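You operate a simulated robot arm through the tools that you are given. There is no shell and no other tool. Be economical: measure what you need, move in short steps, check, and stop when the job is done.

You are at the controls of a simulated two-armed robot. One attempt, no reset.

JOB
Pick up the scanner with one hand, pass it to the other hand and put it on the top of the desk.

The check looks at the end state, three seconds after you hand in, the way a careful person would. Anything else that was tipped, shoved, dropped, spilled or broken makes it a failure.

ROBOT AND FRAMES
Two 7-joint arms with two-finger parallel grippers on one trunk, on a base that drives. Base frame: it is fixed to the floor where the robot stands at the start and does not move with it; the origin is under the middle of the robot, x ahead of it, y to its left, z up; the surface under the hand at the start is at about z = 860. Lengths are in mm, angles in degrees, forces in N, time in s.
The left shoulder is at the start at [110, 169, 1441], the right one opposite. With the tool pointing down near the work surface each hand reaches from about 440 to 740 mm from the robot's upright axis, wherever it stands, measured 20 degrees to its own side. Places, roughly: top of the desk [-200, 2800, 800]. Payload 1.57 kg a hand.
The TCP of each hand is the grasp point between the finger pads, 30 mm short of the fingertips. In the tool frame z runs along the fingers and y along their closing line. The gripper opens to 80 mm. The fingers are 17 mm wide and 12 mm thick; the gripper's body (40 by 82 mm) begins 80 mm behind the TCP.
Orientation is told as [roll, pitch, yaw] about the base's x, y, z axes, in that order, counted from this pose: with the fingers straight down and closing along the base's y, the tool's x points along the base's -x, its y along +y and its z along -z.

CONTROLS
- The arms move only by the tool jog_arm. It takes "left_increments", "right_increments" or both (then of equal length, played together; a hand with none holds still); each is a list of rows, each a list of 7 numbers: the shift along the tool's x, y, z in units of 20 mm (1.0 is 20 mm), then the turn, a rotation vector about the tool's x, y, z in units of 6 degrees (1.0 is 6 degrees), then the closure in counts, from 0 (fully open) to 255 (shut). In form: [[dx, dy, dz, ax, ay, az, grip], ...]. A call has 1 to 20 rows; each row shifts and turns the commanded pose from where the row before left it, along the tool's axes as they then stand. A call with a number of a shift or a turn outside -1 to 1 is refused whole. Each row takes 0.2 s and may step no farther than 50 mm and 8.6 degrees from the row before; otherwise, or with a gripper value out of range, the whole call is refused. Where a pose cannot be reached the arm comes as near as it can. A force on the tool above 40 N (or 10 N above the force at the start of the call, whichever is more), or a blocked arm, ends the call early, and 0.2 s more pass. Each finger travels about 72 mm/s and halts on what it meets, pressing with about 43 N; the grip force reading is that of the motor and also rises with nothing between the fingers. The clock runs only during rows and for 0.2 s after the last one: add rows that do not move to give the fingers time. The reply holds the time, the measured pose of the TCP, the force on the tool along the base axes, the opening and the grip force, in the units named above and with some noise, with the torque about the TCP (base axes, N m) and any sound that the robot's microphone picked up.
- Cameras (640 x 400 px; columns grow to the right, rows downward): "scene" is now at [167.4, -0.7, 1634.6]; the picture's right is [0.06, -1.00, 0.00], its down [-0.71, -0.04, -0.71] and it looks along [0.71, 0.04, -0.71] (base axes); focal length 279 px, centre (320, 200). "left" rides on the left gripper at [72, 7, -122] in its tool frame; the picture's right is [-0.09, 1.00, 0.00], its down [-0.84, -0.08, -0.54] and it looks along [-0.54, -0.05, 0.84] (tool axes); focal length 238 px, centre (320, 200). "right" rides on the right gripper at [72, -7, -122] in its tool frame; the picture's right is [0.09, 1.00, 0.00], its down [-0.84, 0.08, -0.54] and it looks along [-0.54, 0.05, 0.84] (tool axes); focal length 238 px, centre (320, 200). There is no depth. A picture from a camera that has moved, and an enlarged one, comes with that camera's place and axes in the base frame and with its lens. The place of the scene camera against the robot may be out by one fixed shift of up to 12 mm in any direction.
- snapshot(camera): a new picture of that camera. No time passes.
- move_column(by): slides the trunk up (or, below 0, down) by that many mm; the arms and the scene camera ride with it, the base frame stays. It gives what a move gives, with no picture.
- steer(legs): drives the robot by 1 to 6 legs, each [ahead, left, turn to the left] in mm, mm and degrees, along the robot's own axes; the way and the turn of a leg run together, so that a leg with both is an arc; at most 1500 mm and 180 degrees a leg. The arms and the cameras ride along, it lands a little off, and it stops where it bumps. It gives what a move gives.
- turn_head(pan, tilt): turns the head with the scene camera to pan (to the left, within 86 degrees either way) and tilt (down, from -29 to 69), counted from straight ahead of the robot. It gives what a move gives.
- zoom(camera, box): a new picture of the part [left, top, right, bottom] of that camera's present view, enlarged. No time passes.
- finish_job(): hands the job in; it is judged then, once.

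Work in short steps. Places have to be worked out from the pictures, the camera data and where the tool is seen: move nearer, look again, correct. Check each grasp and each placing, and mend what went wrong. You have 120 turns and 88 pictures in all, those below and enlarged ones among them. Open the grippers and draw the arms clear of the work before you hand the job in, unless the task says otherwise; then end with one line.

The tools are called after "Call:" by a JSON object that holds its "method" and its "body". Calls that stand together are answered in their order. jog_arm: Moves the arms, as the interface text tells. Its arguments: {"type":"object","properties":{"left_increments":{"type":"array","items":{"type":"array","items":{"type":"number"}}},"right_increments":{"type":"array","items":{"type":"array","items":{"type":"number"}}}},"required":[]} The other tools are called the same way: move_column (by) slides the trunk up or down; steer (legs) drives the base; turn_head (pan, tilt) turns the head that bears the scene camera; snapshot (camera) takes a picture; zoom (camera, box) takes an enlarged picture of a part of a camera's view; finish_job () hands the job in.

At the start:

```text
clock: 0.0
left_eef_pos: [694.6, 243.5, 1122.6]
left_orientation: [0.0, 0.0, -0.1]
left_wrist_force: [0.4, -0.2, 0.0]
left_moment: [-0.01, 0.01, 0.02]
left_gripper_width: 80.0
left_grip_force: 0.0
right_eef_pos: [653.6, -282.2, 1191.2]
right_orientation: [0.0, 0.0, 0.0]
right_wrist_force: [-1.0, -1.1, -0.2]
right_moment: [0.0, 0.01, -0.02]
right_gripper_width: 80.0
right_grip_force: 0.1
trunk travel left (down, up): [-755.0, 135.0]
robot x, y, heading: [1.8, 1.3, 0.1]
head pan, tilt: [3.5, 45.0]
```

scene: 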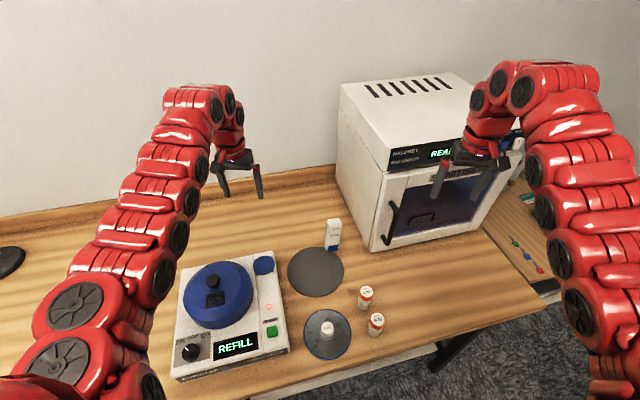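
right: 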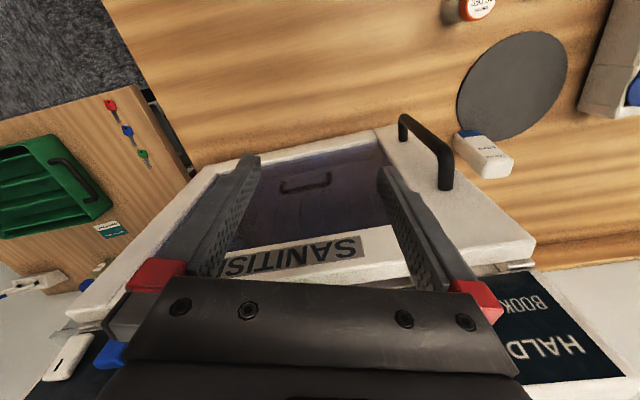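
left: 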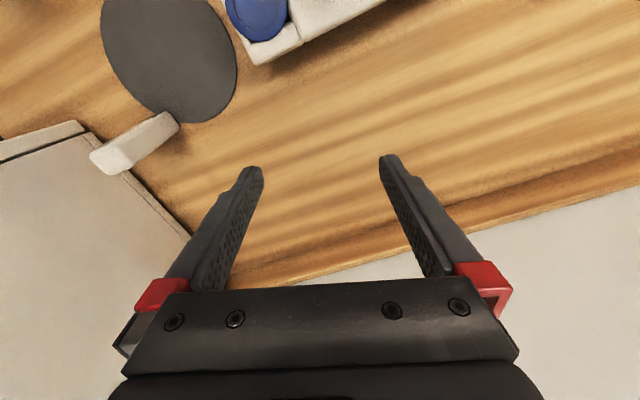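

The scanner isn't identified yet; there is a second surface to the right with several objects. I look around with the head, starting to the right.

Call:
{"method": "turn_head", "body": {"pan": -45, "tilt": 40}}

Call:
{"method": "snapshot", "body": {"camera": "scene"}}

Call:
{"method": "zoom", "body": {"camera": "right", "box": [0, 100, 240, 400]}}

```text
clock: 1.2
left_eef_pos: [695.9, 244.5, 1120.6]
left_orientation: [0.0, 0.1, 0.0]
left_wrist_force: [-1.1, 0.1, -0.3]
left_moment: [-0.01, -0.02, -0.03]
left_gripper_width: 79.9
left_grip_force: 0.1
right_eef_pos: [653.1, -281.3, 1190.2]
right_orientation: [0.0, 0.0, 0.1]
right_wrist_force: [0.1, 1.1, 0.2]
right_moment: [-0.01, 0.01, -0.02]
right_gripper_width: 79.8
right_grip_force: 0.1
trunk travel left (down, up): [-755.0, 135.0]
robot x, y, heading: [2.6, -1.5, -0.2]
head pan, tilt: [-45.0, 40.0]
```

```text
84 pictures are left
camera scene: at [146.4, -65.7, 1641.9], right [-0.71, -0.71, 0.0], down [-0.46, 0.45, -0.77], along [0.54, -0.54, -0.64], focal length 279 px, centre (320, 200)
```

scene: 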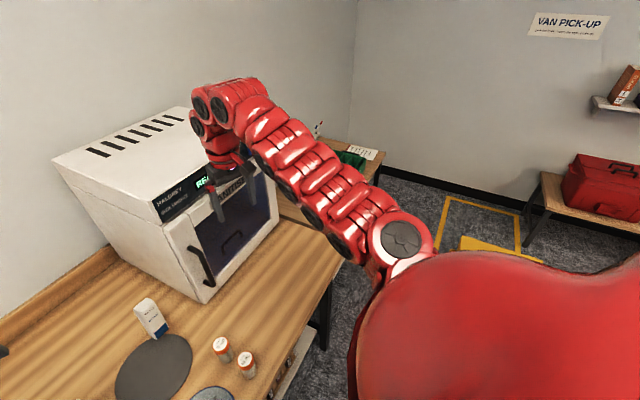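

```text
1.33 times, centred on (120, 250) of right
camera zoom: at [582.6, -288.6, 1311.9], right [-0.09, 1.0, 0.0], down [0.84, 0.08, 0.54], along [0.54, 0.05, -0.84], focal length 318 px, centre (587, 133)
```

zoom: 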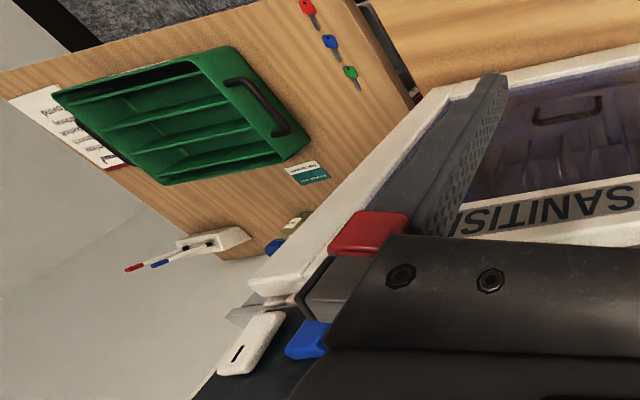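

No clear scanner yet. I look left, where the desk is, before deciding.

Call:
{"method": "turn_head", "body": {"pan": 80, "tilt": 25}}

Call:
{"method": "snapshot", "body": {"camera": "scene"}}

Call:
{"method": "turn_head", "body": {"pan": 30, "tilt": 35}}

Call:
{"method": "snapshot", "body": {"camera": "scene"}}

Call:
{"method": "turn_head", "body": {"pan": -86, "tilt": 20}}

Call:
{"method": "snapshot", "body": {"camera": "scene"}}

```text
clock: 3.2
left_eef_pos: [695.2, 244.3, 1120.7]
left_orientation: [0.0, 0.0, 0.0]
left_wrist_force: [1.6, -0.3, 0.0]
left_moment: [0.01, -0.02, -0.01]
left_gripper_width: 80.0
left_grip_force: 0.2
right_eef_pos: [652.9, -282.2, 1190.9]
right_orientation: [0.0, -0.1, 0.0]
right_wrist_force: [0.2, -0.3, 0.2]
right_moment: [0.01, 0.0, -0.01]
right_gripper_width: 80.0
right_grip_force: 0.0
trunk travel left (down, up): [-755.0, 135.0]
robot x, y, heading: [0.1, 0.3, -0.2]
head pan, tilt: [80.0, 25.0]
```

```text
82 pictures are left
camera scene: at [102.3, 85.1, 1665.2], right [0.98, -0.17, 0.0], down [-0.07, -0.42, -0.91], along [0.16, 0.89, -0.42], focal length 279 px, centre (320, 200)
```

scene: 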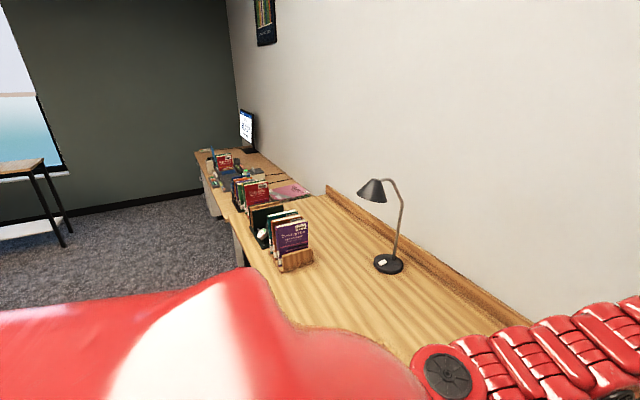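

```text
clock: 4.4
left_eef_pos: [695.2, 243.8, 1122.0]
left_orientation: [-0.1, 0.0, -0.1]
left_wrist_force: [0.2, -0.2, 0.2]
left_moment: [-0.02, 0.03, -0.03]
left_gripper_width: 79.6
left_grip_force: 0.0
right_eef_pos: [653.3, -281.8, 1190.6]
right_orientation: [-0.1, 0.0, 0.1]
right_wrist_force: [0.4, -0.3, -0.7]
right_moment: [-0.01, -0.03, 0.04]
right_gripper_width: 79.8
right_grip_force: 0.1
trunk travel left (down, up): [-755.0, 135.0]
robot x, y, heading: [-3.1, 1.5, -0.3]
head pan, tilt: [30.0, 35.0]
```

```text
81 pictures are left
camera scene: at [162.5, 38.5, 1649.5], right [0.5, -0.87, 0.0], down [-0.5, -0.29, -0.82], along [0.71, 0.41, -0.57], focal length 279 px, centre (320, 200)
```

scene: 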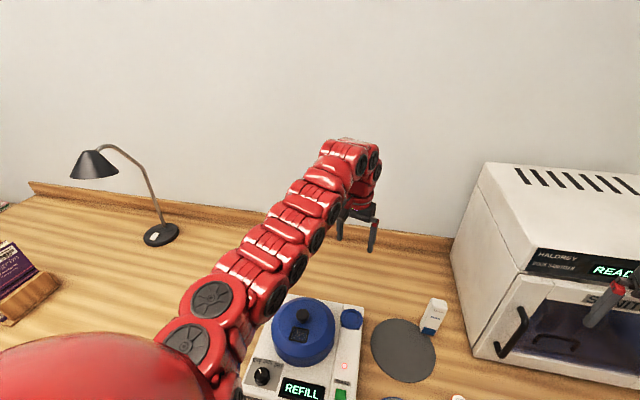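

```text
clock: 6.3
left_eef_pos: [695.1, 244.7, 1121.8]
left_orientation: [0.0, 0.0, 0.0]
left_wrist_force: [0.2, 0.1, 0.0]
left_moment: [-0.02, 0.01, 0.01]
left_gripper_width: 79.8
left_grip_force: 0.1
right_eef_pos: [653.6, -282.1, 1191.0]
right_orientation: [0.1, 0.0, -0.1]
right_wrist_force: [0.3, -0.1, -0.2]
right_moment: [-0.01, -0.03, 0.03]
right_gripper_width: 80.2
right_grip_force: 0.1
trunk travel left (down, up): [-755.0, 135.0]
robot x, y, heading: [-0.7, 1.4, -0.1]
head pan, tilt: [-85.9, 20.0]
```

```text
80 pictures are left
camera scene: at [92.9, -98.5, 1673.3], right [-1.0, -0.07, 0.0], down [-0.02, 0.34, -0.94], along [0.07, -0.94, -0.34], focal length 279 px, centre (320, 200)
```

scene: 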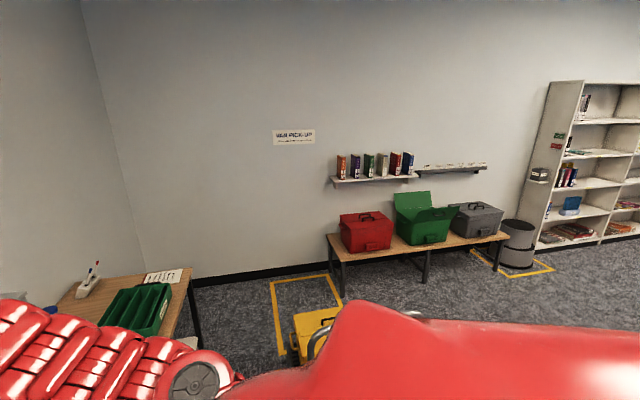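

This is a library-like room. I look back at the desk zone with zoom, then turn to see behind.

Call:
{"method": "turn_head", "body": {"pan": 86, "tilt": 15}}

Call:
{"method": "zoom", "body": {"camera": "scene", "box": [200, 60, 360, 260]}}

Call:
{"method": "snapshot", "body": {"camera": "scene"}}

```text
clock: 8.9
left_eef_pos: [694.9, 243.8, 1121.8]
left_orientation: [0.0, 0.1, 0.1]
left_wrist_force: [-0.1, 0.5, 0.1]
left_moment: [-0.02, 0.01, -0.02]
left_gripper_width: 80.0
left_grip_force: 0.1
right_eef_pos: [653.1, -280.6, 1190.6]
right_orientation: [0.0, 0.0, 0.0]
right_wrist_force: [-0.6, 0.2, 0.0]
right_moment: [-0.01, 0.03, -0.02]
right_gripper_width: 79.8
right_grip_force: 0.0
trunk travel left (down, up): [-755.0, 135.0]
robot x, y, heading: [1.8, -0.4, 0.1]
head pan, tilt: [85.9, 15.0]
```

```text
2.00 times, centred on (280, 160) of scene
camera zoom: at [92.9, 87.6, 1681.5], right [1.0, -0.07, 0.0], down [-0.02, -0.26, -0.97], along [0.07, 0.96, -0.26], focal length 559 px, centre (400, 280)
```

zoom: 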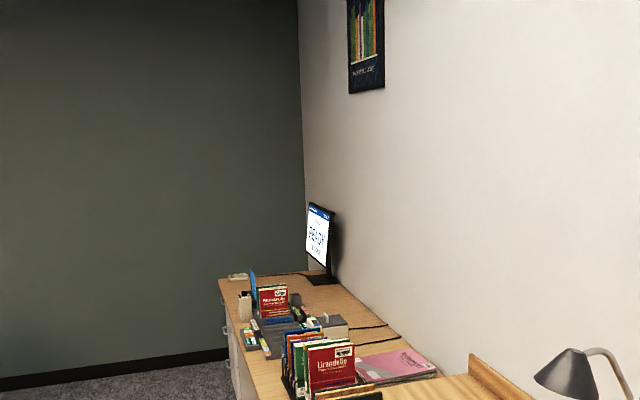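

```text
78 pictures are left
camera scene: at [92.9, 87.6, 1681.5], right [1.0, -0.07, 0.0], down [-0.02, -0.26, -0.97], along [0.07, 0.96, -0.26], focal length 279 px, centre (320, 200)
```

scene: 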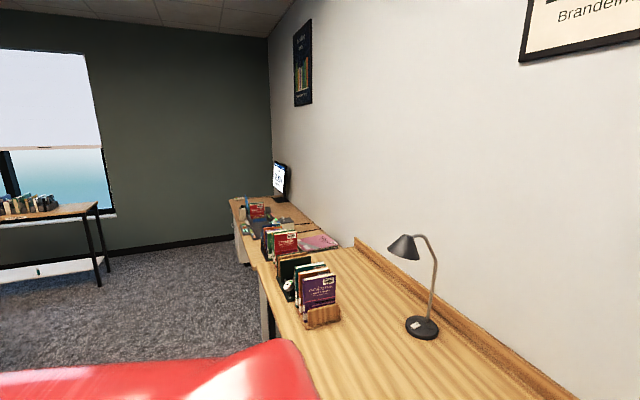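

The scanner may be on the far desk, the shelves or behind me. I back away from the bench so I can turn freely, then look behind.

Call:
{"method": "steer", "body": {"legs": [[-500, 0, 0], [0, 0, 90]]}}

Call:
{"method": "turn_head", "body": {"pan": 80, "tilt": 20}}

Call:
{"method": "snapshot", "body": {"camera": "scene"}}

Call:
{"method": "turn_head", "body": {"pan": 15, "tilt": 20}}

Call:
{"method": "snapshot", "body": {"camera": "scene"}}

```text
clock: 15.8
left_eef_pos: [-757.2, 697.0, 1122.3]
left_orientation: [0.0, 0.1, 90.1]
left_wrist_force: [0.1, 1.2, 0.2]
left_moment: [0.01, 0.0, 0.01]
left_gripper_width: 80.1
left_grip_force: 0.0
right_eef_pos: [-231.2, 655.9, 1191.1]
right_orientation: [0.0, 0.0, 90.0]
right_wrist_force: [0.5, 0.5, -0.7]
right_moment: [0.01, -0.02, -0.01]
right_gripper_width: 79.8
right_grip_force: 0.0
trunk travel left (down, up): [-755.0, 135.0]
robot x, y, heading: [-512.6, -0.7, 90.1]
head pan, tilt: [85.9, 15.0]
```

```text
clock: 16.4
left_eef_pos: [-757.1, 696.3, 1121.7]
left_orientation: [0.0, -0.1, 90.1]
left_wrist_force: [0.2, -0.1, -0.6]
left_moment: [0.06, 0.02, -0.03]
left_gripper_width: 80.0
left_grip_force: 0.0
right_eef_pos: [-231.4, 655.8, 1190.7]
right_orientation: [0.0, 0.1, 90.1]
right_wrist_force: [1.0, 0.4, 0.5]
right_moment: [0.03, -0.01, 0.04]
right_gripper_width: 80.0
right_grip_force: 0.1
trunk travel left (down, up): [-755.0, 135.0]
robot x, y, heading: [-510.2, 3.6, 90.0]
head pan, tilt: [80.0, 20.0]
```

```text
77 pictures are left
camera scene: at [-597.9, 92.1, 1673.4], right [0.17, 0.99, 0.0], down [0.34, -0.06, -0.94], along [-0.93, 0.16, -0.34], focal length 279 px, centre (320, 200)
```

scene: 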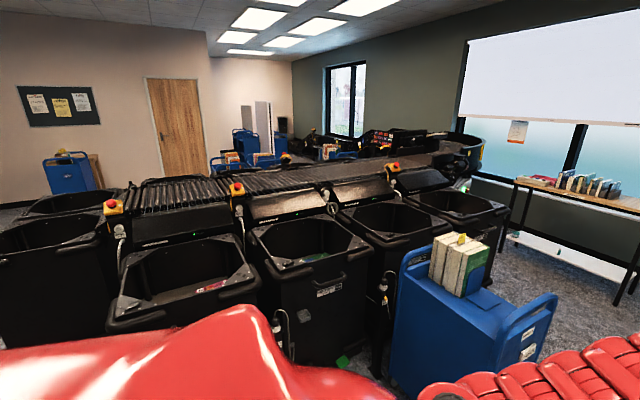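

```text
clock: 17.8
left_eef_pos: [-758.5, 696.9, 1121.2]
left_orientation: [0.1, 0.0, 90.0]
left_wrist_force: [-1.0, -1.0, -1.1]
left_moment: [-0.03, 0.01, -0.01]
left_gripper_width: 79.9
left_grip_force: 0.1
right_eef_pos: [-231.3, 655.0, 1189.3]
right_orientation: [0.0, 0.1, 90.1]
right_wrist_force: [0.9, -0.3, 0.3]
right_moment: [0.0, 0.01, 0.0]
right_gripper_width: 80.0
right_grip_force: 0.1
trunk travel left (down, up): [-755.0, 135.0]
robot x, y, heading: [-510.2, 1.0, 90.2]
head pan, tilt: [15.0, 20.0]
```

```text
76 pictures are left
camera scene: at [-530.4, 166.1, 1673.3], right [0.97, 0.26, 0.0], down [0.09, -0.33, -0.94], along [-0.25, 0.91, -0.34], focal length 279 px, centre (320, 200)
```

scene: 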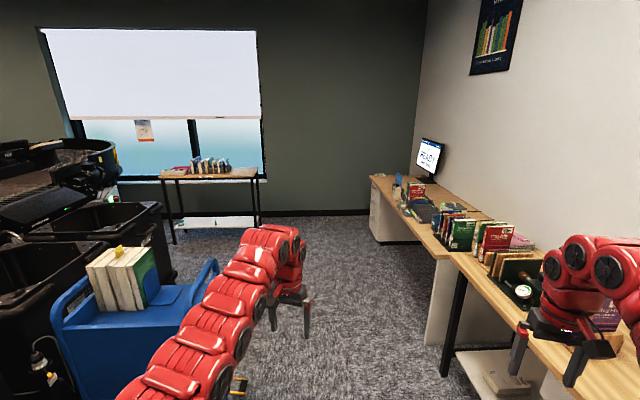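

I zoom on the lower shelf of the bench, and on the desk things.

Call:
{"method": "zoom", "body": {"camera": "scene", "box": [360, 160, 540, 273]}}

Call:
{"method": "zoom", "body": {"camera": "scene", "box": [420, 240, 640, 400]}}

Call:
{"method": "zoom", "body": {"camera": "scene", "box": [0, 110, 270, 280]}}

```text
3.54 times, centred on (450, 216) of scene
camera zoom: at [-530.4, 166.1, 1673.3], right [0.97, 0.26, 0.0], down [0.09, -0.33, -0.94], along [-0.25, 0.91, -0.34], focal length 989 px, centre (-140, 142)
```

zoom: 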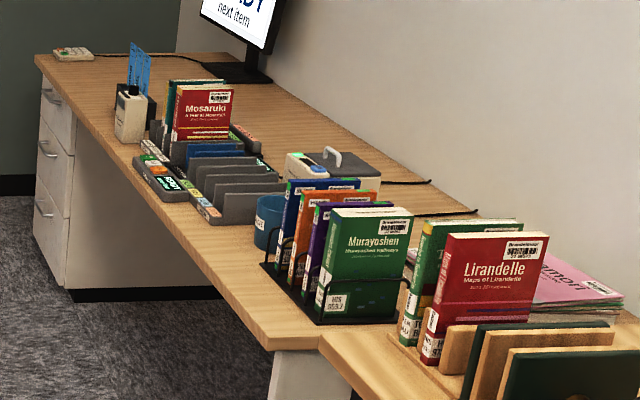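

```text
2.50 times, centred on (530, 320) of scene
camera zoom: at [-530.4, 166.1, 1673.3], right [0.97, 0.26, 0.0], down [0.09, -0.33, -0.94], along [-0.25, 0.91, -0.34], focal length 698 px, centre (-205, -100)
```

zoom: 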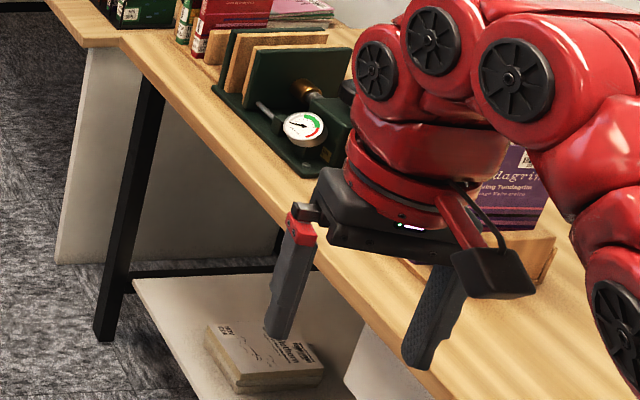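

```text
2.35 times, centred on (135, 195) of scene
camera zoom: at [-530.4, 166.1, 1673.3], right [0.97, 0.26, 0.0], down [0.09, -0.33, -0.94], along [-0.25, 0.91, -0.34], focal length 657 px, centre (755, 212)
```

zoom: 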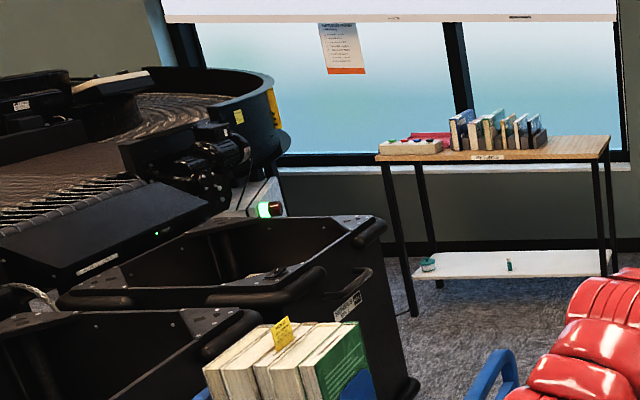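

Nothing is certain yet; the desk holds several candidates. I raise the trunk for clearance and drive along the bench toward the desk (it runs along about (-0.32, 0.95)), then look closer.

Call:
{"method": "move_column", "body": {"by": 130}}

Call:
{"method": "steer", "body": {"legs": [[1450, 220, 0], [650, 350, 0]]}}

Call:
{"method": "turn_head", "body": {"pan": -50, "tilt": 35}}

Call:
{"method": "snapshot", "body": {"camera": "scene"}}

```text
clock: 19.4
left_eef_pos: [-757.4, 695.9, 1251.9]
left_orientation: [0.0, 0.0, 90.1]
left_wrist_force: [0.2, -0.5, -0.6]
left_moment: [0.01, 0.01, 0.0]
left_gripper_width: 79.8
left_grip_force: 0.0
right_eef_pos: [-232.6, 654.9, 1320.8]
right_orientation: [0.0, -0.1, 90.1]
right_wrist_force: [0.9, -0.5, -1.1]
right_moment: [-0.02, 0.03, 0.02]
right_gripper_width: 79.9
right_grip_force: 0.0
trunk travel left (down, up): [-885.0, 5.0]
robot x, y, heading: [-509.8, -0.3, 90.0]
head pan, tilt: [15.0, 20.0]
```

```text
clock: 30.2
left_eef_pos: [-1361.6, 2767.4, 1252.9]
left_orientation: [0.1, 0.0, 91.0]
left_wrist_force: [0.5, -0.3, 0.5]
left_moment: [0.0, 0.0, 0.0]
left_gripper_width: 80.2
left_grip_force: 0.1
right_eef_pos: [-834.7, 2734.6, 1320.9]
right_orientation: [0.1, 0.1, 90.8]
right_wrist_force: [1.0, 0.3, -0.5]
right_moment: [0.04, -0.02, 0.0]
right_gripper_width: 80.2
right_grip_force: 0.0
trunk travel left (down, up): [-885.0, 5.0]
robot x, y, heading: [-1107.7, 2077.8, 91.2]
head pan, tilt: [15.0, 20.0]
```

```text
clock: 31.6
left_eef_pos: [-1361.7, 2768.4, 1252.4]
left_orientation: [0.1, 0.0, 91.0]
left_wrist_force: [0.0, -0.8, 0.7]
left_moment: [0.03, 0.02, 0.01]
left_gripper_width: 79.9
left_grip_force: 0.0
right_eef_pos: [-834.7, 2735.1, 1319.9]
right_orientation: [0.0, 0.2, 91.0]
right_wrist_force: [-0.8, 0.5, 0.1]
right_moment: [0.0, 0.01, -0.01]
right_gripper_width: 80.0
right_grip_force: 0.0
trunk travel left (down, up): [-885.0, 5.0]
robot x, y, heading: [-1103.8, 2075.2, 90.7]
head pan, tilt: [-50.0, 35.0]
```

```text
72 pictures are left
camera scene: at [-1034.9, 2210.5, 1779.5], right [0.66, -0.75, 0.0], down [-0.43, -0.38, -0.82], along [0.62, 0.54, -0.57], focal length 279 px, centre (320, 200)
```

scene: 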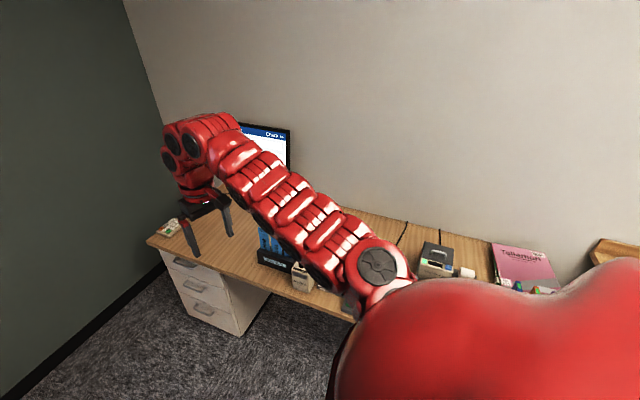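

The way is clear; I turn to face the desk squarely (heading ~18) and look.

Call:
{"method": "steer", "body": {"legs": [[0, 0, -72]]}}

Call:
{"method": "turn_head", "body": {"pan": 0, "tilt": 35}}

Call:
{"method": "snapshot", "body": {"camera": "scene"}}

Call:
{"method": "turn_head", "body": {"pan": 40, "tilt": 35}}

Call:
{"method": "snapshot", "body": {"camera": "scene"}}

```text
clock: 35.1
left_eef_pos: [-522.0, 2527.1, 1252.7]
left_orientation: [0.0, 0.0, 18.1]
left_wrist_force: [-0.2, 0.7, -0.5]
left_moment: [0.02, -0.01, 0.0]
left_gripper_width: 79.9
left_grip_force: 0.1
right_eef_pos: [-396.8, 2013.3, 1320.9]
right_orientation: [0.0, 0.0, 18.1]
right_wrist_force: [0.7, -0.3, -0.2]
right_moment: [0.02, 0.02, -0.03]
right_gripper_width: 80.1
right_grip_force: 0.0
trunk travel left (down, up): [-885.0, 5.0]
robot x, y, heading: [-1102.7, 2077.9, 18.2]
head pan, tilt: [-50.0, 35.0]
```

```text
clock: 36.3
left_eef_pos: [-522.7, 2526.6, 1251.1]
left_orientation: [0.0, 0.1, 18.2]
left_wrist_force: [0.3, 0.9, 0.1]
left_moment: [0.01, 0.0, -0.01]
left_gripper_width: 79.9
left_grip_force: 0.2
right_eef_pos: [-396.7, 2013.4, 1320.9]
right_orientation: [0.0, 0.0, 18.2]
right_wrist_force: [-0.4, -0.3, 0.2]
right_moment: [-0.03, 0.0, -0.05]
right_gripper_width: 80.0
right_grip_force: 0.0
trunk travel left (down, up): [-885.0, 5.0]
robot x, y, heading: [-1112.7, 2075.8, 18.2]
head pan, tilt: [0.0, 35.0]
```

```text
71 pictures are left
camera scene: at [-939.8, 2124.5, 1779.5], right [0.31, -0.95, 0.0], down [-0.55, -0.18, -0.82], along [0.78, 0.25, -0.57], focal length 279 px, centre (320, 200)
```

scene: 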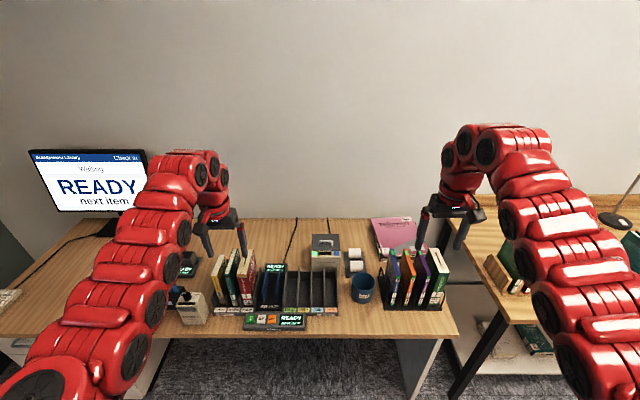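

```text
clock: 37.4
left_eef_pos: [-521.3, 2527.1, 1251.8]
left_orientation: [-0.1, 0.0, 18.1]
left_wrist_force: [0.0, 0.2, 0.6]
left_moment: [-0.01, -0.03, 0.03]
left_gripper_width: 79.7
left_grip_force: 0.1
right_eef_pos: [-396.6, 2013.5, 1319.2]
right_orientation: [0.0, 0.1, 18.1]
right_wrist_force: [0.8, 0.3, -0.6]
right_moment: [-0.04, -0.02, -0.02]
right_gripper_width: 80.2
right_grip_force: 0.0
trunk travel left (down, up): [-885.0, 5.0]
robot x, y, heading: [-1100.2, 2074.3, 18.5]
head pan, tilt: [40.0, 35.0]
```

```text
70 pictures are left
camera scene: at [-976.9, 2171.9, 1779.5], right [0.85, -0.53, 0.0], down [-0.3, -0.49, -0.82], along [0.43, 0.7, -0.57], focal length 279 px, centre (320, 200)
```

scene: 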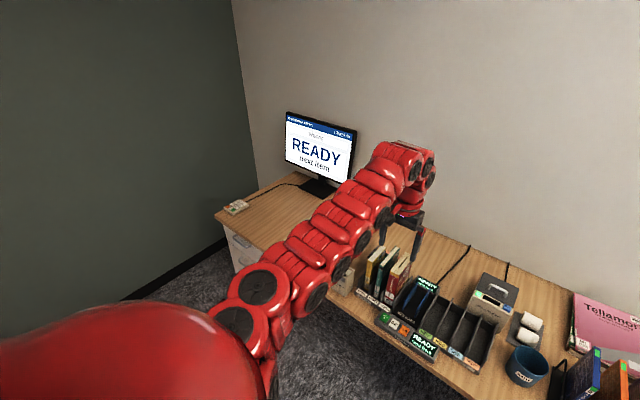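

I enlarge the desk items: the white thing hidden behind the left arm and the box with the cable.

Call:
{"method": "zoom", "body": {"camera": "scene", "box": [320, 230, 560, 390]}}

Call:
{"method": "turn_head", "body": {"pan": 0, "tilt": 40}}

Call:
{"method": "zoom", "body": {"camera": "scene", "box": [150, 180, 310, 300]}}

Call:
{"method": "zoom", "body": {"camera": "scene", "box": [280, 180, 460, 300]}}

```text
2.50 times, centred on (440, 310) of scene
camera zoom: at [-976.9, 2171.9, 1779.5], right [0.85, -0.53, 0.0], down [-0.3, -0.49, -0.82], along [0.43, 0.7, -0.57], focal length 698 px, centre (20, -75)
```

zoom: 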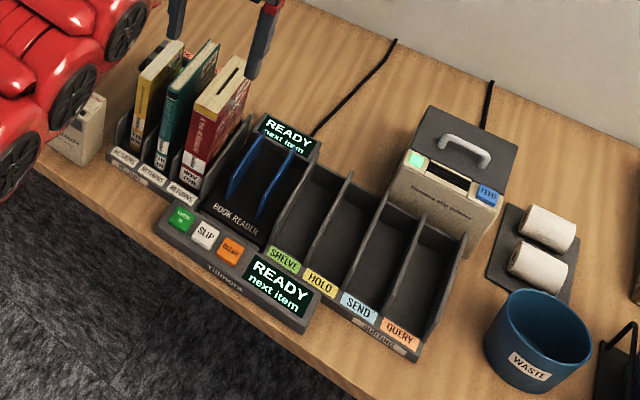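

```text
clock: 38.5
left_eef_pos: [-521.6, 2526.7, 1251.7]
left_orientation: [0.0, 0.0, 18.1]
left_wrist_force: [-0.2, 0.5, -0.7]
left_moment: [0.01, -0.03, -0.02]
left_gripper_width: 80.2
left_grip_force: 0.0
right_eef_pos: [-397.7, 2012.1, 1320.4]
right_orientation: [0.0, 0.0, 18.1]
right_wrist_force: [0.8, -0.6, 0.2]
right_moment: [0.0, -0.01, 0.02]
right_gripper_width: 80.0
right_grip_force: 0.0
trunk travel left (down, up): [-885.0, 5.0]
robot x, y, heading: [-1109.9, 2078.3, 18.0]
head pan, tilt: [0.0, 40.0]
```

```text
3.33 times, centred on (230, 240) of scene
camera zoom: at [-942.7, 2123.7, 1771.9], right [0.31, -0.95, 0.0], down [-0.61, -0.2, -0.77], along [0.73, 0.24, -0.64], focal length 931 px, centre (620, 67)
```

zoom: 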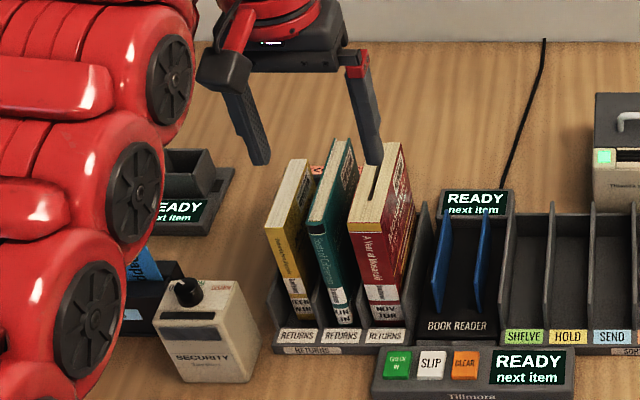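

```text
3.33 times, centred on (370, 240) of scene
camera zoom: at [-942.7, 2123.7, 1771.9], right [0.31, -0.95, 0.0], down [-0.61, -0.2, -0.77], along [0.73, 0.24, -0.64], focal length 931 px, centre (153, 67)
```

zoom: 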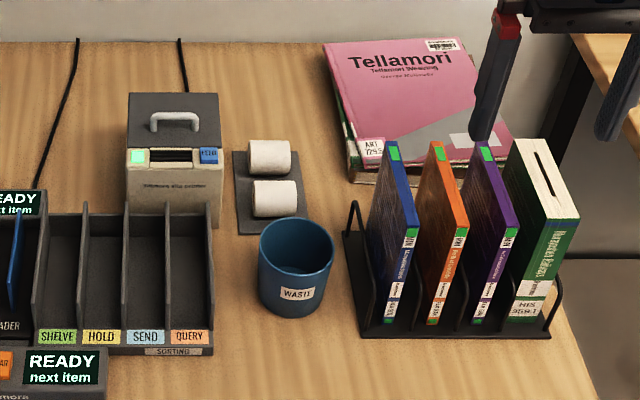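

No handheld scanner visible on the desk so far. I inspect the desk's left end, the window table and the sorter side from here.

Call:
{"method": "turn_head", "body": {"pan": 60, "tilt": 35}}

Call:
{"method": "zoom", "body": {"camera": "scene", "box": [280, 100, 600, 300]}}

Call:
{"method": "turn_head", "body": {"pan": 86, "tilt": 25}}

Call:
{"method": "snapshot", "body": {"camera": "scene"}}

Call:
{"method": "zoom", "body": {"camera": "left", "box": [0, 0, 640, 400]}}

```text
clock: 39.8
left_eef_pos: [-521.3, 2525.9, 1251.5]
left_orientation: [0.0, 0.0, 18.1]
left_wrist_force: [0.7, -0.7, -0.4]
left_moment: [0.0, -0.01, 0.01]
left_gripper_width: 79.9
left_grip_force: 0.1
right_eef_pos: [-397.4, 2014.1, 1321.3]
right_orientation: [-0.1, 0.1, 18.0]
right_wrist_force: [-0.4, 0.2, -0.1]
right_moment: [-0.02, 0.01, 0.0]
right_gripper_width: 80.0
right_grip_force: 0.1
trunk travel left (down, up): [-885.0, 5.0]
robot x, y, heading: [-1106.7, 2077.6, 18.2]
head pan, tilt: [60.0, 35.0]
```

```text
2.00 times, centred on (440, 200) of scene
camera zoom: at [-1005.3, 2183.3, 1779.5], right [0.98, -0.21, 0.0], down [-0.12, -0.56, -0.82], along [0.17, 0.8, -0.57], focal length 559 px, centre (80, 200)
```

zoom: 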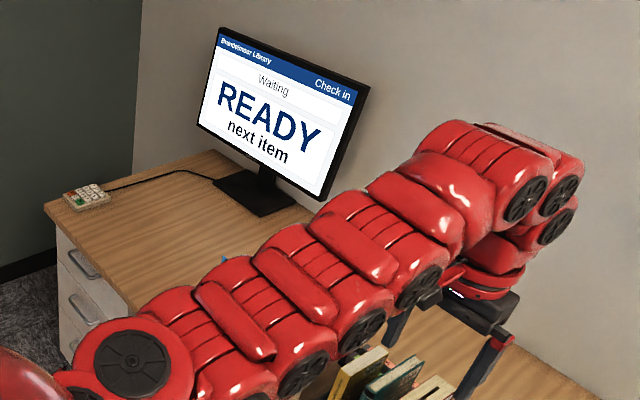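

```text
clock: 40.6
left_eef_pos: [-521.3, 2526.4, 1251.1]
left_orientation: [0.1, -0.1, 18.2]
left_wrist_force: [-0.6, 1.1, 0.4]
left_moment: [0.0, 0.0, 0.01]
left_gripper_width: 80.0
left_grip_force: 0.0
right_eef_pos: [-397.2, 2013.2, 1320.8]
right_orientation: [0.0, 0.0, 18.1]
right_wrist_force: [-0.2, -0.1, -0.3]
right_moment: [-0.03, 0.01, 0.03]
right_gripper_width: 80.2
right_grip_force: 0.0
trunk travel left (down, up): [-885.0, 5.0]
robot x, y, heading: [-1107.7, 2075.4, 18.3]
head pan, tilt: [85.9, 25.0]
```

```text
65 pictures are left
camera scene: at [-1045.8, 2186.4, 1795.2], right [0.97, 0.24, 0.0], down [0.1, -0.41, -0.91], along [-0.22, 0.88, -0.42], focal length 279 px, centre (320, 200)
```

scene: 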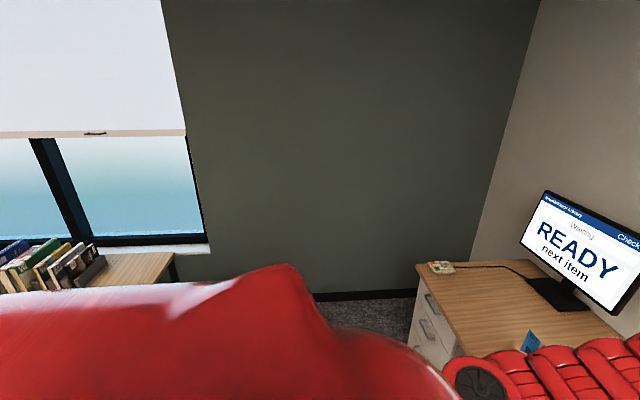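

```text
1.00 times, centred on (320, 200) of left (not enlarged: the box is as wide or as high as the picture)
camera zoom: at [-591.7, 2510.6, 1373.3], right [-0.22, 0.97, 0.0], down [0.82, 0.19, 0.54], along [0.53, 0.12, -0.84], focal length 238 px, centre (320, 200)
```

zoom: 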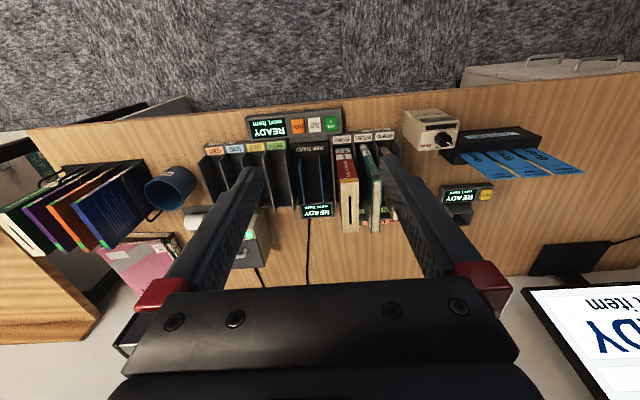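

The desk has what looks like an empty cradle, no scanner. I turn the robot left to view the window table, cart and sorter.

Call:
{"method": "steer", "body": {"legs": [[-150, 0, 0], [0, 0, 117]]}}

Call:
{"method": "turn_head", "body": {"pan": -10, "tilt": 25}}

Call:
{"method": "snapshot", "body": {"camera": "scene"}}

Call:
{"method": "turn_head", "body": {"pan": 50, "tilt": 25}}

Call:
{"method": "snapshot", "body": {"camera": "scene"}}

```text
clock: 46.9
left_eef_pos: [-1910.9, 2355.9, 1252.4]
left_orientation: [-0.1, 0.1, 134.4]
left_wrist_force: [0.8, 0.1, 0.2]
left_moment: [0.0, -0.01, 0.02]
left_gripper_width: 80.0
left_grip_force: 0.0
right_eef_pos: [-1505.8, 2694.2, 1321.0]
right_orientation: [0.0, 0.1, 134.3]
right_wrist_force: [0.2, -0.3, 0.3]
right_moment: [-0.03, -0.02, 0.03]
right_gripper_width: 80.1
right_grip_force: 0.1
trunk travel left (down, up): [-885.0, 5.0]
robot x, y, heading: [-1251.7, 2032.0, 134.6]
head pan, tilt: [85.9, 25.0]
```

```text
clock: 48.6
left_eef_pos: [-1911.6, 2356.3, 1251.9]
left_orientation: [0.0, 0.1, 134.4]
left_wrist_force: [0.5, 0.6, -0.8]
left_moment: [0.0, -0.01, 0.02]
left_gripper_width: 79.9
left_grip_force: 0.1
right_eef_pos: [-1505.9, 2694.4, 1321.0]
right_orientation: [0.0, 0.0, 134.4]
right_wrist_force: [-0.3, 1.0, 0.4]
right_moment: [-0.03, -0.02, -0.02]
right_gripper_width: 80.2
right_grip_force: 0.2
trunk travel left (down, up): [-885.0, 5.0]
robot x, y, heading: [-1250.8, 2030.1, 134.5]
head pan, tilt: [-10.0, 25.0]
```

```text
63 pictures are left
camera scene: at [-1352.6, 2158.2, 1795.2], right [0.82, 0.57, 0.0], down [0.24, -0.35, -0.91], along [-0.51, 0.75, -0.42], focal length 279 px, centre (320, 200)
```

scene: 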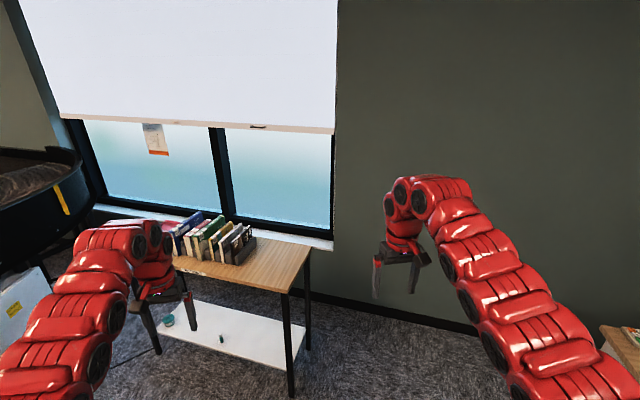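

```text
clock: 49.9
left_eef_pos: [-1911.5, 2356.1, 1251.5]
left_orientation: [0.0, 0.1, 134.5]
left_wrist_force: [0.8, 0.0, 0.2]
left_moment: [0.0, 0.0, 0.0]
left_gripper_width: 79.9
left_grip_force: 0.1
right_eef_pos: [-1506.7, 2694.6, 1319.9]
right_orientation: [0.0, 0.1, 134.4]
right_wrist_force: [0.9, 0.9, 0.0]
right_moment: [-0.02, 0.01, 0.02]
right_gripper_width: 80.0
right_grip_force: 0.0
trunk travel left (down, up): [-885.0, 5.0]
robot x, y, heading: [-1249.9, 2027.5, 134.4]
head pan, tilt: [50.0, 25.0]
```

```text
62 pictures are left
camera scene: at [-1392.5, 2075.2, 1795.2], right [-0.08, 1.0, 0.0], down [0.42, 0.03, -0.91], along [-0.9, -0.07, -0.42], focal length 279 px, centre (320, 200)
```

scene: 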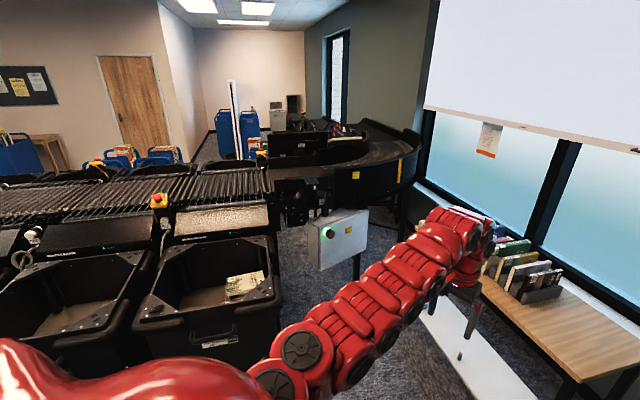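

The left end of the window table is hidden by the arm; I check through the left wrist camera and zoom on the sorter.

Call:
{"method": "snapshot", "body": {"camera": "left"}}

Call:
{"method": "zoom", "body": {"camera": "scene", "box": [0, 100, 400, 350]}}

```text
61 pictures are left
camera left: at [-1865.6, 2300.4, 1373.3], right [-0.78, -0.63, 0.0], down [-0.53, 0.65, 0.54], along [-0.34, 0.42, -0.84], focal length 238 px, centre (320, 200)
```

left: 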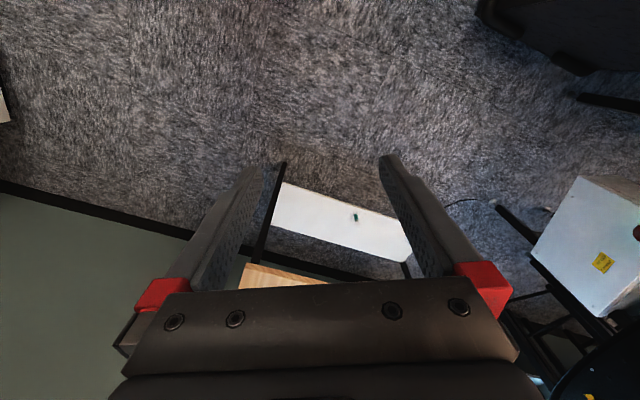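

```text
1.60 times, centred on (200, 225) of scene
camera zoom: at [-1392.5, 2075.2, 1795.2], right [-0.08, 1.0, 0.0], down [0.42, 0.03, -0.91], along [-0.9, -0.07, -0.42], focal length 447 px, centre (512, 160)
```

zoom: 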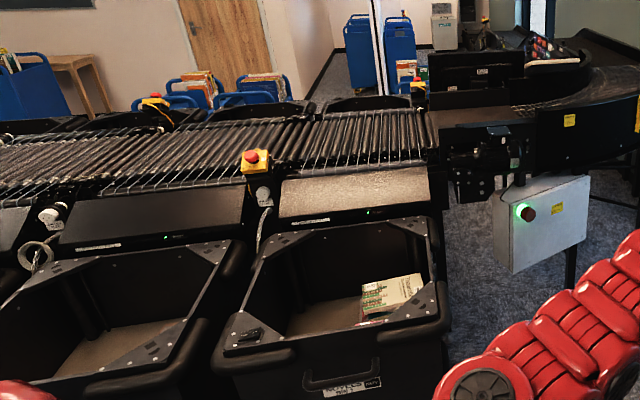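

There is a small dark object on the rim of the "novels" bin; I zoom in on it and on the neighbouring bins.

Call:
{"method": "turn_head", "body": {"pan": 60, "tilt": 40}}

Call:
{"method": "zoom", "body": {"camera": "scene", "box": [160, 120, 320, 220]}}

Call:
{"method": "snapshot", "body": {"camera": "scene"}}

```text
clock: 50.7
left_eef_pos: [-1911.3, 2356.0, 1251.4]
left_orientation: [0.0, 0.1, 134.4]
left_wrist_force: [-0.3, 0.1, -0.6]
left_moment: [-0.01, 0.01, 0.02]
left_gripper_width: 80.0
left_grip_force: 0.0
right_eef_pos: [-1505.3, 2693.7, 1320.3]
right_orientation: [0.0, 0.1, 134.4]
right_wrist_force: [0.9, -0.1, 0.2]
right_moment: [0.0, -0.01, -0.03]
right_gripper_width: 80.2
right_grip_force: 0.1
trunk travel left (down, up): [-885.0, 5.0]
robot x, y, heading: [-1252.2, 2033.5, 134.9]
head pan, tilt: [60.0, 40.0]
```

```text
4.00 times, centred on (240, 170) of scene
camera zoom: at [-1382.9, 2061.1, 1772.0], right [-0.25, 0.97, 0.0], down [0.62, 0.16, -0.77], along [-0.74, -0.19, -0.64], focal length 1117 px, centre (640, 320)
```

zoom: 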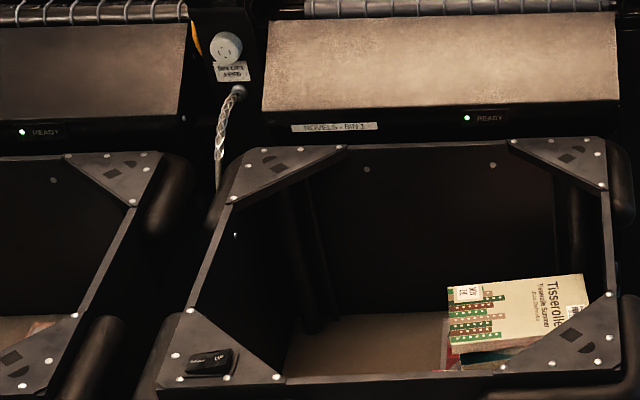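

```text
58 pictures are left
camera scene: at [-1382.9, 2061.1, 1772.0], right [-0.25, 0.97, 0.0], down [0.62, 0.16, -0.77], along [-0.74, -0.19, -0.64], focal length 279 px, centre (320, 200)
```

scene: 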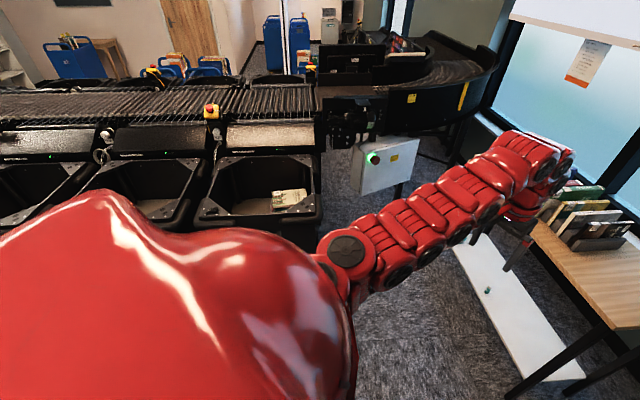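

I enlarge the dark object itself further.

Call:
{"method": "zoom", "body": {"camera": "scene", "box": [196, 196, 228, 216]}}

```text
16.00 times, centred on (212, 206) of scene
camera zoom: at [-1382.9, 2061.1, 1772.0], right [-0.25, 0.97, 0.0], down [0.62, 0.16, -0.77], along [-0.74, -0.19, -0.64], focal length 4469 px, centre (2048, 104)
```

zoom: 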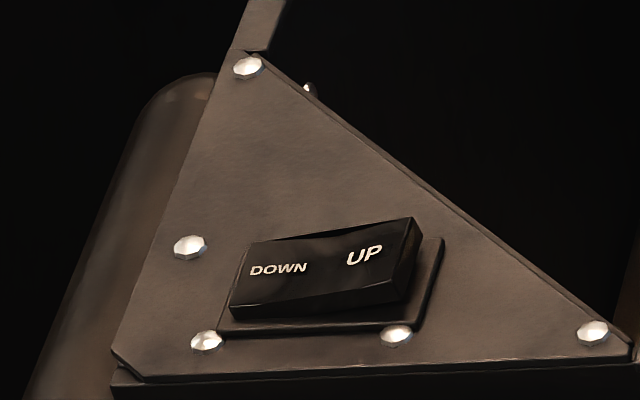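

That is a switch. I zoom on the hanging white item and label by the sorter.

Call:
{"method": "zoom", "body": {"camera": "scene", "box": [200, 110, 240, 150]}}

Call:
{"method": "zoom", "body": {"camera": "scene", "box": [80, 110, 200, 190]}}

```text
10.00 times, centred on (220, 130) of scene
camera zoom: at [-1382.9, 2061.1, 1772.0], right [-0.25, 0.97, 0.0], down [0.62, 0.16, -0.77], along [-0.74, -0.19, -0.64], focal length 2793 px, centre (1320, 900)
```

zoom: 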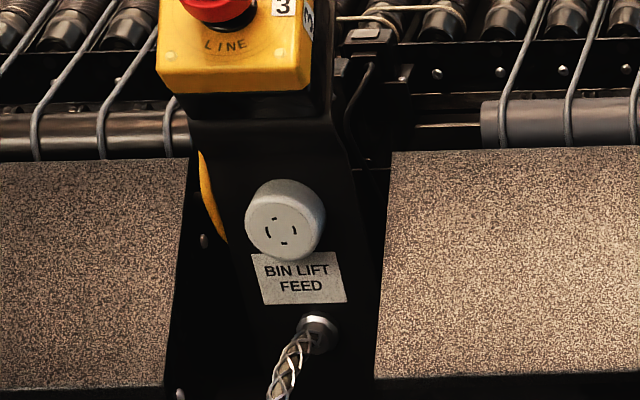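

```text
5.00 times, centred on (140, 150) of scene
camera zoom: at [-1382.9, 2061.1, 1772.0], right [-0.25, 0.97, 0.0], down [0.62, 0.16, -0.77], along [-0.74, -0.19, -0.64], focal length 1397 px, centre (1220, 450)
```

zoom: 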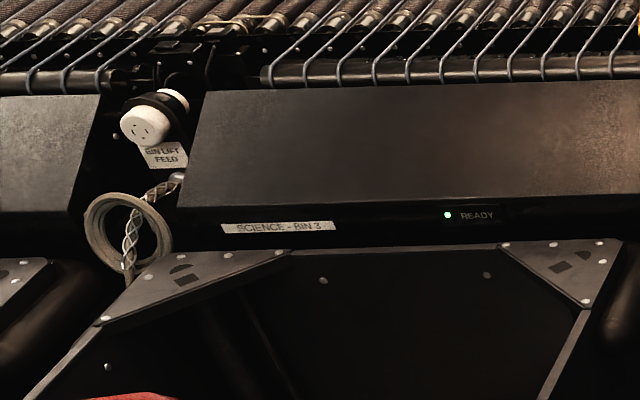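

Only plugs. I rotate further to see the cart, the start bench and the shelves on the far side.

Call:
{"method": "steer", "body": {"legs": [[0, 0, 100]]}}

Call:
{"method": "turn_head", "body": {"pan": 10, "tilt": 30}}

Call:
{"method": "snapshot", "body": {"camera": "scene"}}

Call:
{"method": "turn_head", "body": {"pan": 70, "tilt": 30}}

Call:
{"method": "snapshot", "body": {"camera": "scene"}}

```text
clock: 55.3
left_eef_pos: [-1461.8, 1325.4, 1251.5]
left_orientation: [0.0, 0.0, -126.0]
left_wrist_force: [-0.4, 0.6, -0.1]
left_moment: [0.02, 0.0, 0.01]
left_gripper_width: 79.9
left_grip_force: 0.1
right_eef_pos: [-1863.4, 1668.3, 1319.8]
right_orientation: [0.0, 0.0, -126.2]
right_wrist_force: [0.1, 0.3, -0.2]
right_moment: [-0.03, 0.01, 0.01]
right_gripper_width: 80.1
right_grip_force: 0.0
trunk travel left (down, up): [-885.0, 5.0]
robot x, y, heading: [-1251.3, 2032.0, -126.0]
head pan, tilt: [60.0, 40.0]
```

```text
clock: 56.4
left_eef_pos: [-1463.0, 1326.2, 1250.7]
left_orientation: [0.1, 0.0, -126.1]
left_wrist_force: [0.8, 0.4, 0.0]
left_moment: [0.04, -0.02, 0.01]
left_gripper_width: 80.0
left_grip_force: 0.1
right_eef_pos: [-1862.4, 1669.6, 1318.5]
right_orientation: [0.0, 0.0, -126.3]
right_wrist_force: [0.0, 0.0, 0.1]
right_moment: [-0.02, -0.01, 0.03]
right_gripper_width: 80.0
right_grip_force: 0.0
trunk travel left (down, up): [-885.0, 5.0]
robot x, y, heading: [-1249.1, 2031.4, -126.2]
head pan, tilt: [10.0, 30.0]
```

```text
54 pictures are left
camera scene: at [-1331.6, 1878.6, 1787.2], right [-0.9, 0.44, 0.0], down [0.22, 0.45, -0.87], along [-0.38, -0.78, -0.5], focal length 279 px, centre (320, 200)
```

scene: 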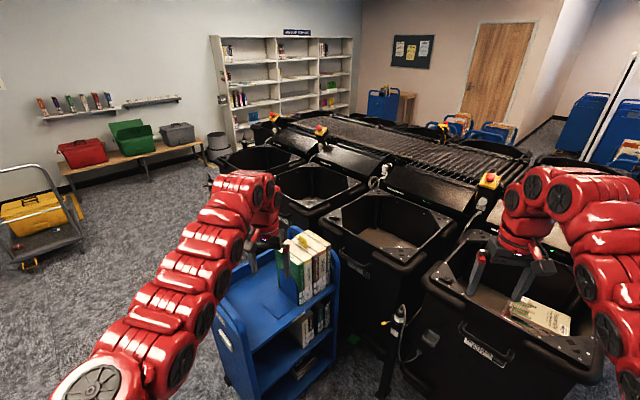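

```text
clock: 57.7
left_eef_pos: [-1462.6, 1325.1, 1251.6]
left_orientation: [-0.2, 0.1, -126.2]
left_wrist_force: [0.7, 0.1, -0.4]
left_moment: [0.01, 0.02, 0.02]
left_gripper_width: 80.2
left_grip_force: 0.0
right_eef_pos: [-1864.5, 1669.1, 1319.9]
right_orientation: [0.0, 0.1, -126.1]
right_wrist_force: [-0.6, 0.4, 0.6]
right_moment: [0.01, -0.01, -0.02]
right_gripper_width: 79.9
right_grip_force: 0.2
trunk travel left (down, up): [-885.0, 5.0]
robot x, y, heading: [-1248.1, 2031.5, -126.2]
head pan, tilt: [70.0, 30.0]
```

```text
53 pictures are left
camera scene: at [-1241.5, 1884.6, 1787.3], right [-0.83, -0.56, 0.0], down [-0.28, 0.42, -0.87], along [0.48, -0.72, -0.5], focal length 279 px, centre (320, 200)
```

scene: 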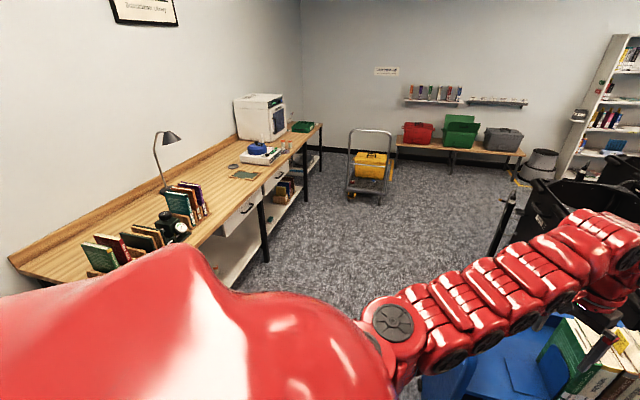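

There's a black post between cart and bins carrying a device with a cord — promising. I zoom on it.

Call:
{"method": "turn_head", "body": {"pan": 10, "tilt": 40}}

Call:
{"method": "zoom", "body": {"camera": "scene", "box": [340, 220, 460, 340]}}

```text
clock: 59.0
left_eef_pos: [-1462.7, 1325.2, 1251.7]
left_orientation: [0.1, 0.1, -126.0]
left_wrist_force: [0.2, 0.6, -0.8]
left_moment: [-0.01, 0.01, 0.01]
left_gripper_width: 80.0
left_grip_force: 0.1
right_eef_pos: [-1862.2, 1667.9, 1320.7]
right_orientation: [-0.1, 0.1, -126.3]
right_wrist_force: [-0.8, 0.5, 0.7]
right_moment: [0.01, 0.0, 0.01]
right_gripper_width: 79.8
right_grip_force: 0.0
trunk travel left (down, up): [-885.0, 5.0]
robot x, y, heading: [-1249.7, 2027.9, -125.9]
head pan, tilt: [10.0, 40.0]
```

```text
3.33 times, centred on (400, 280) of scene
camera zoom: at [-1329.2, 1883.4, 1771.9], right [-0.9, 0.44, 0.0], down [0.28, 0.58, -0.77], along [-0.34, -0.69, -0.64], focal length 931 px, centre (53, -67)
```

zoom: 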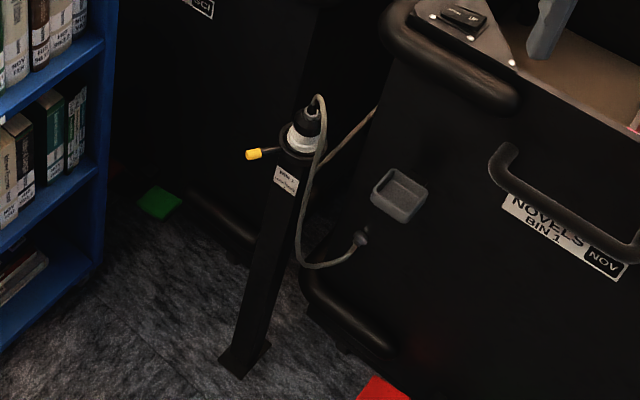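

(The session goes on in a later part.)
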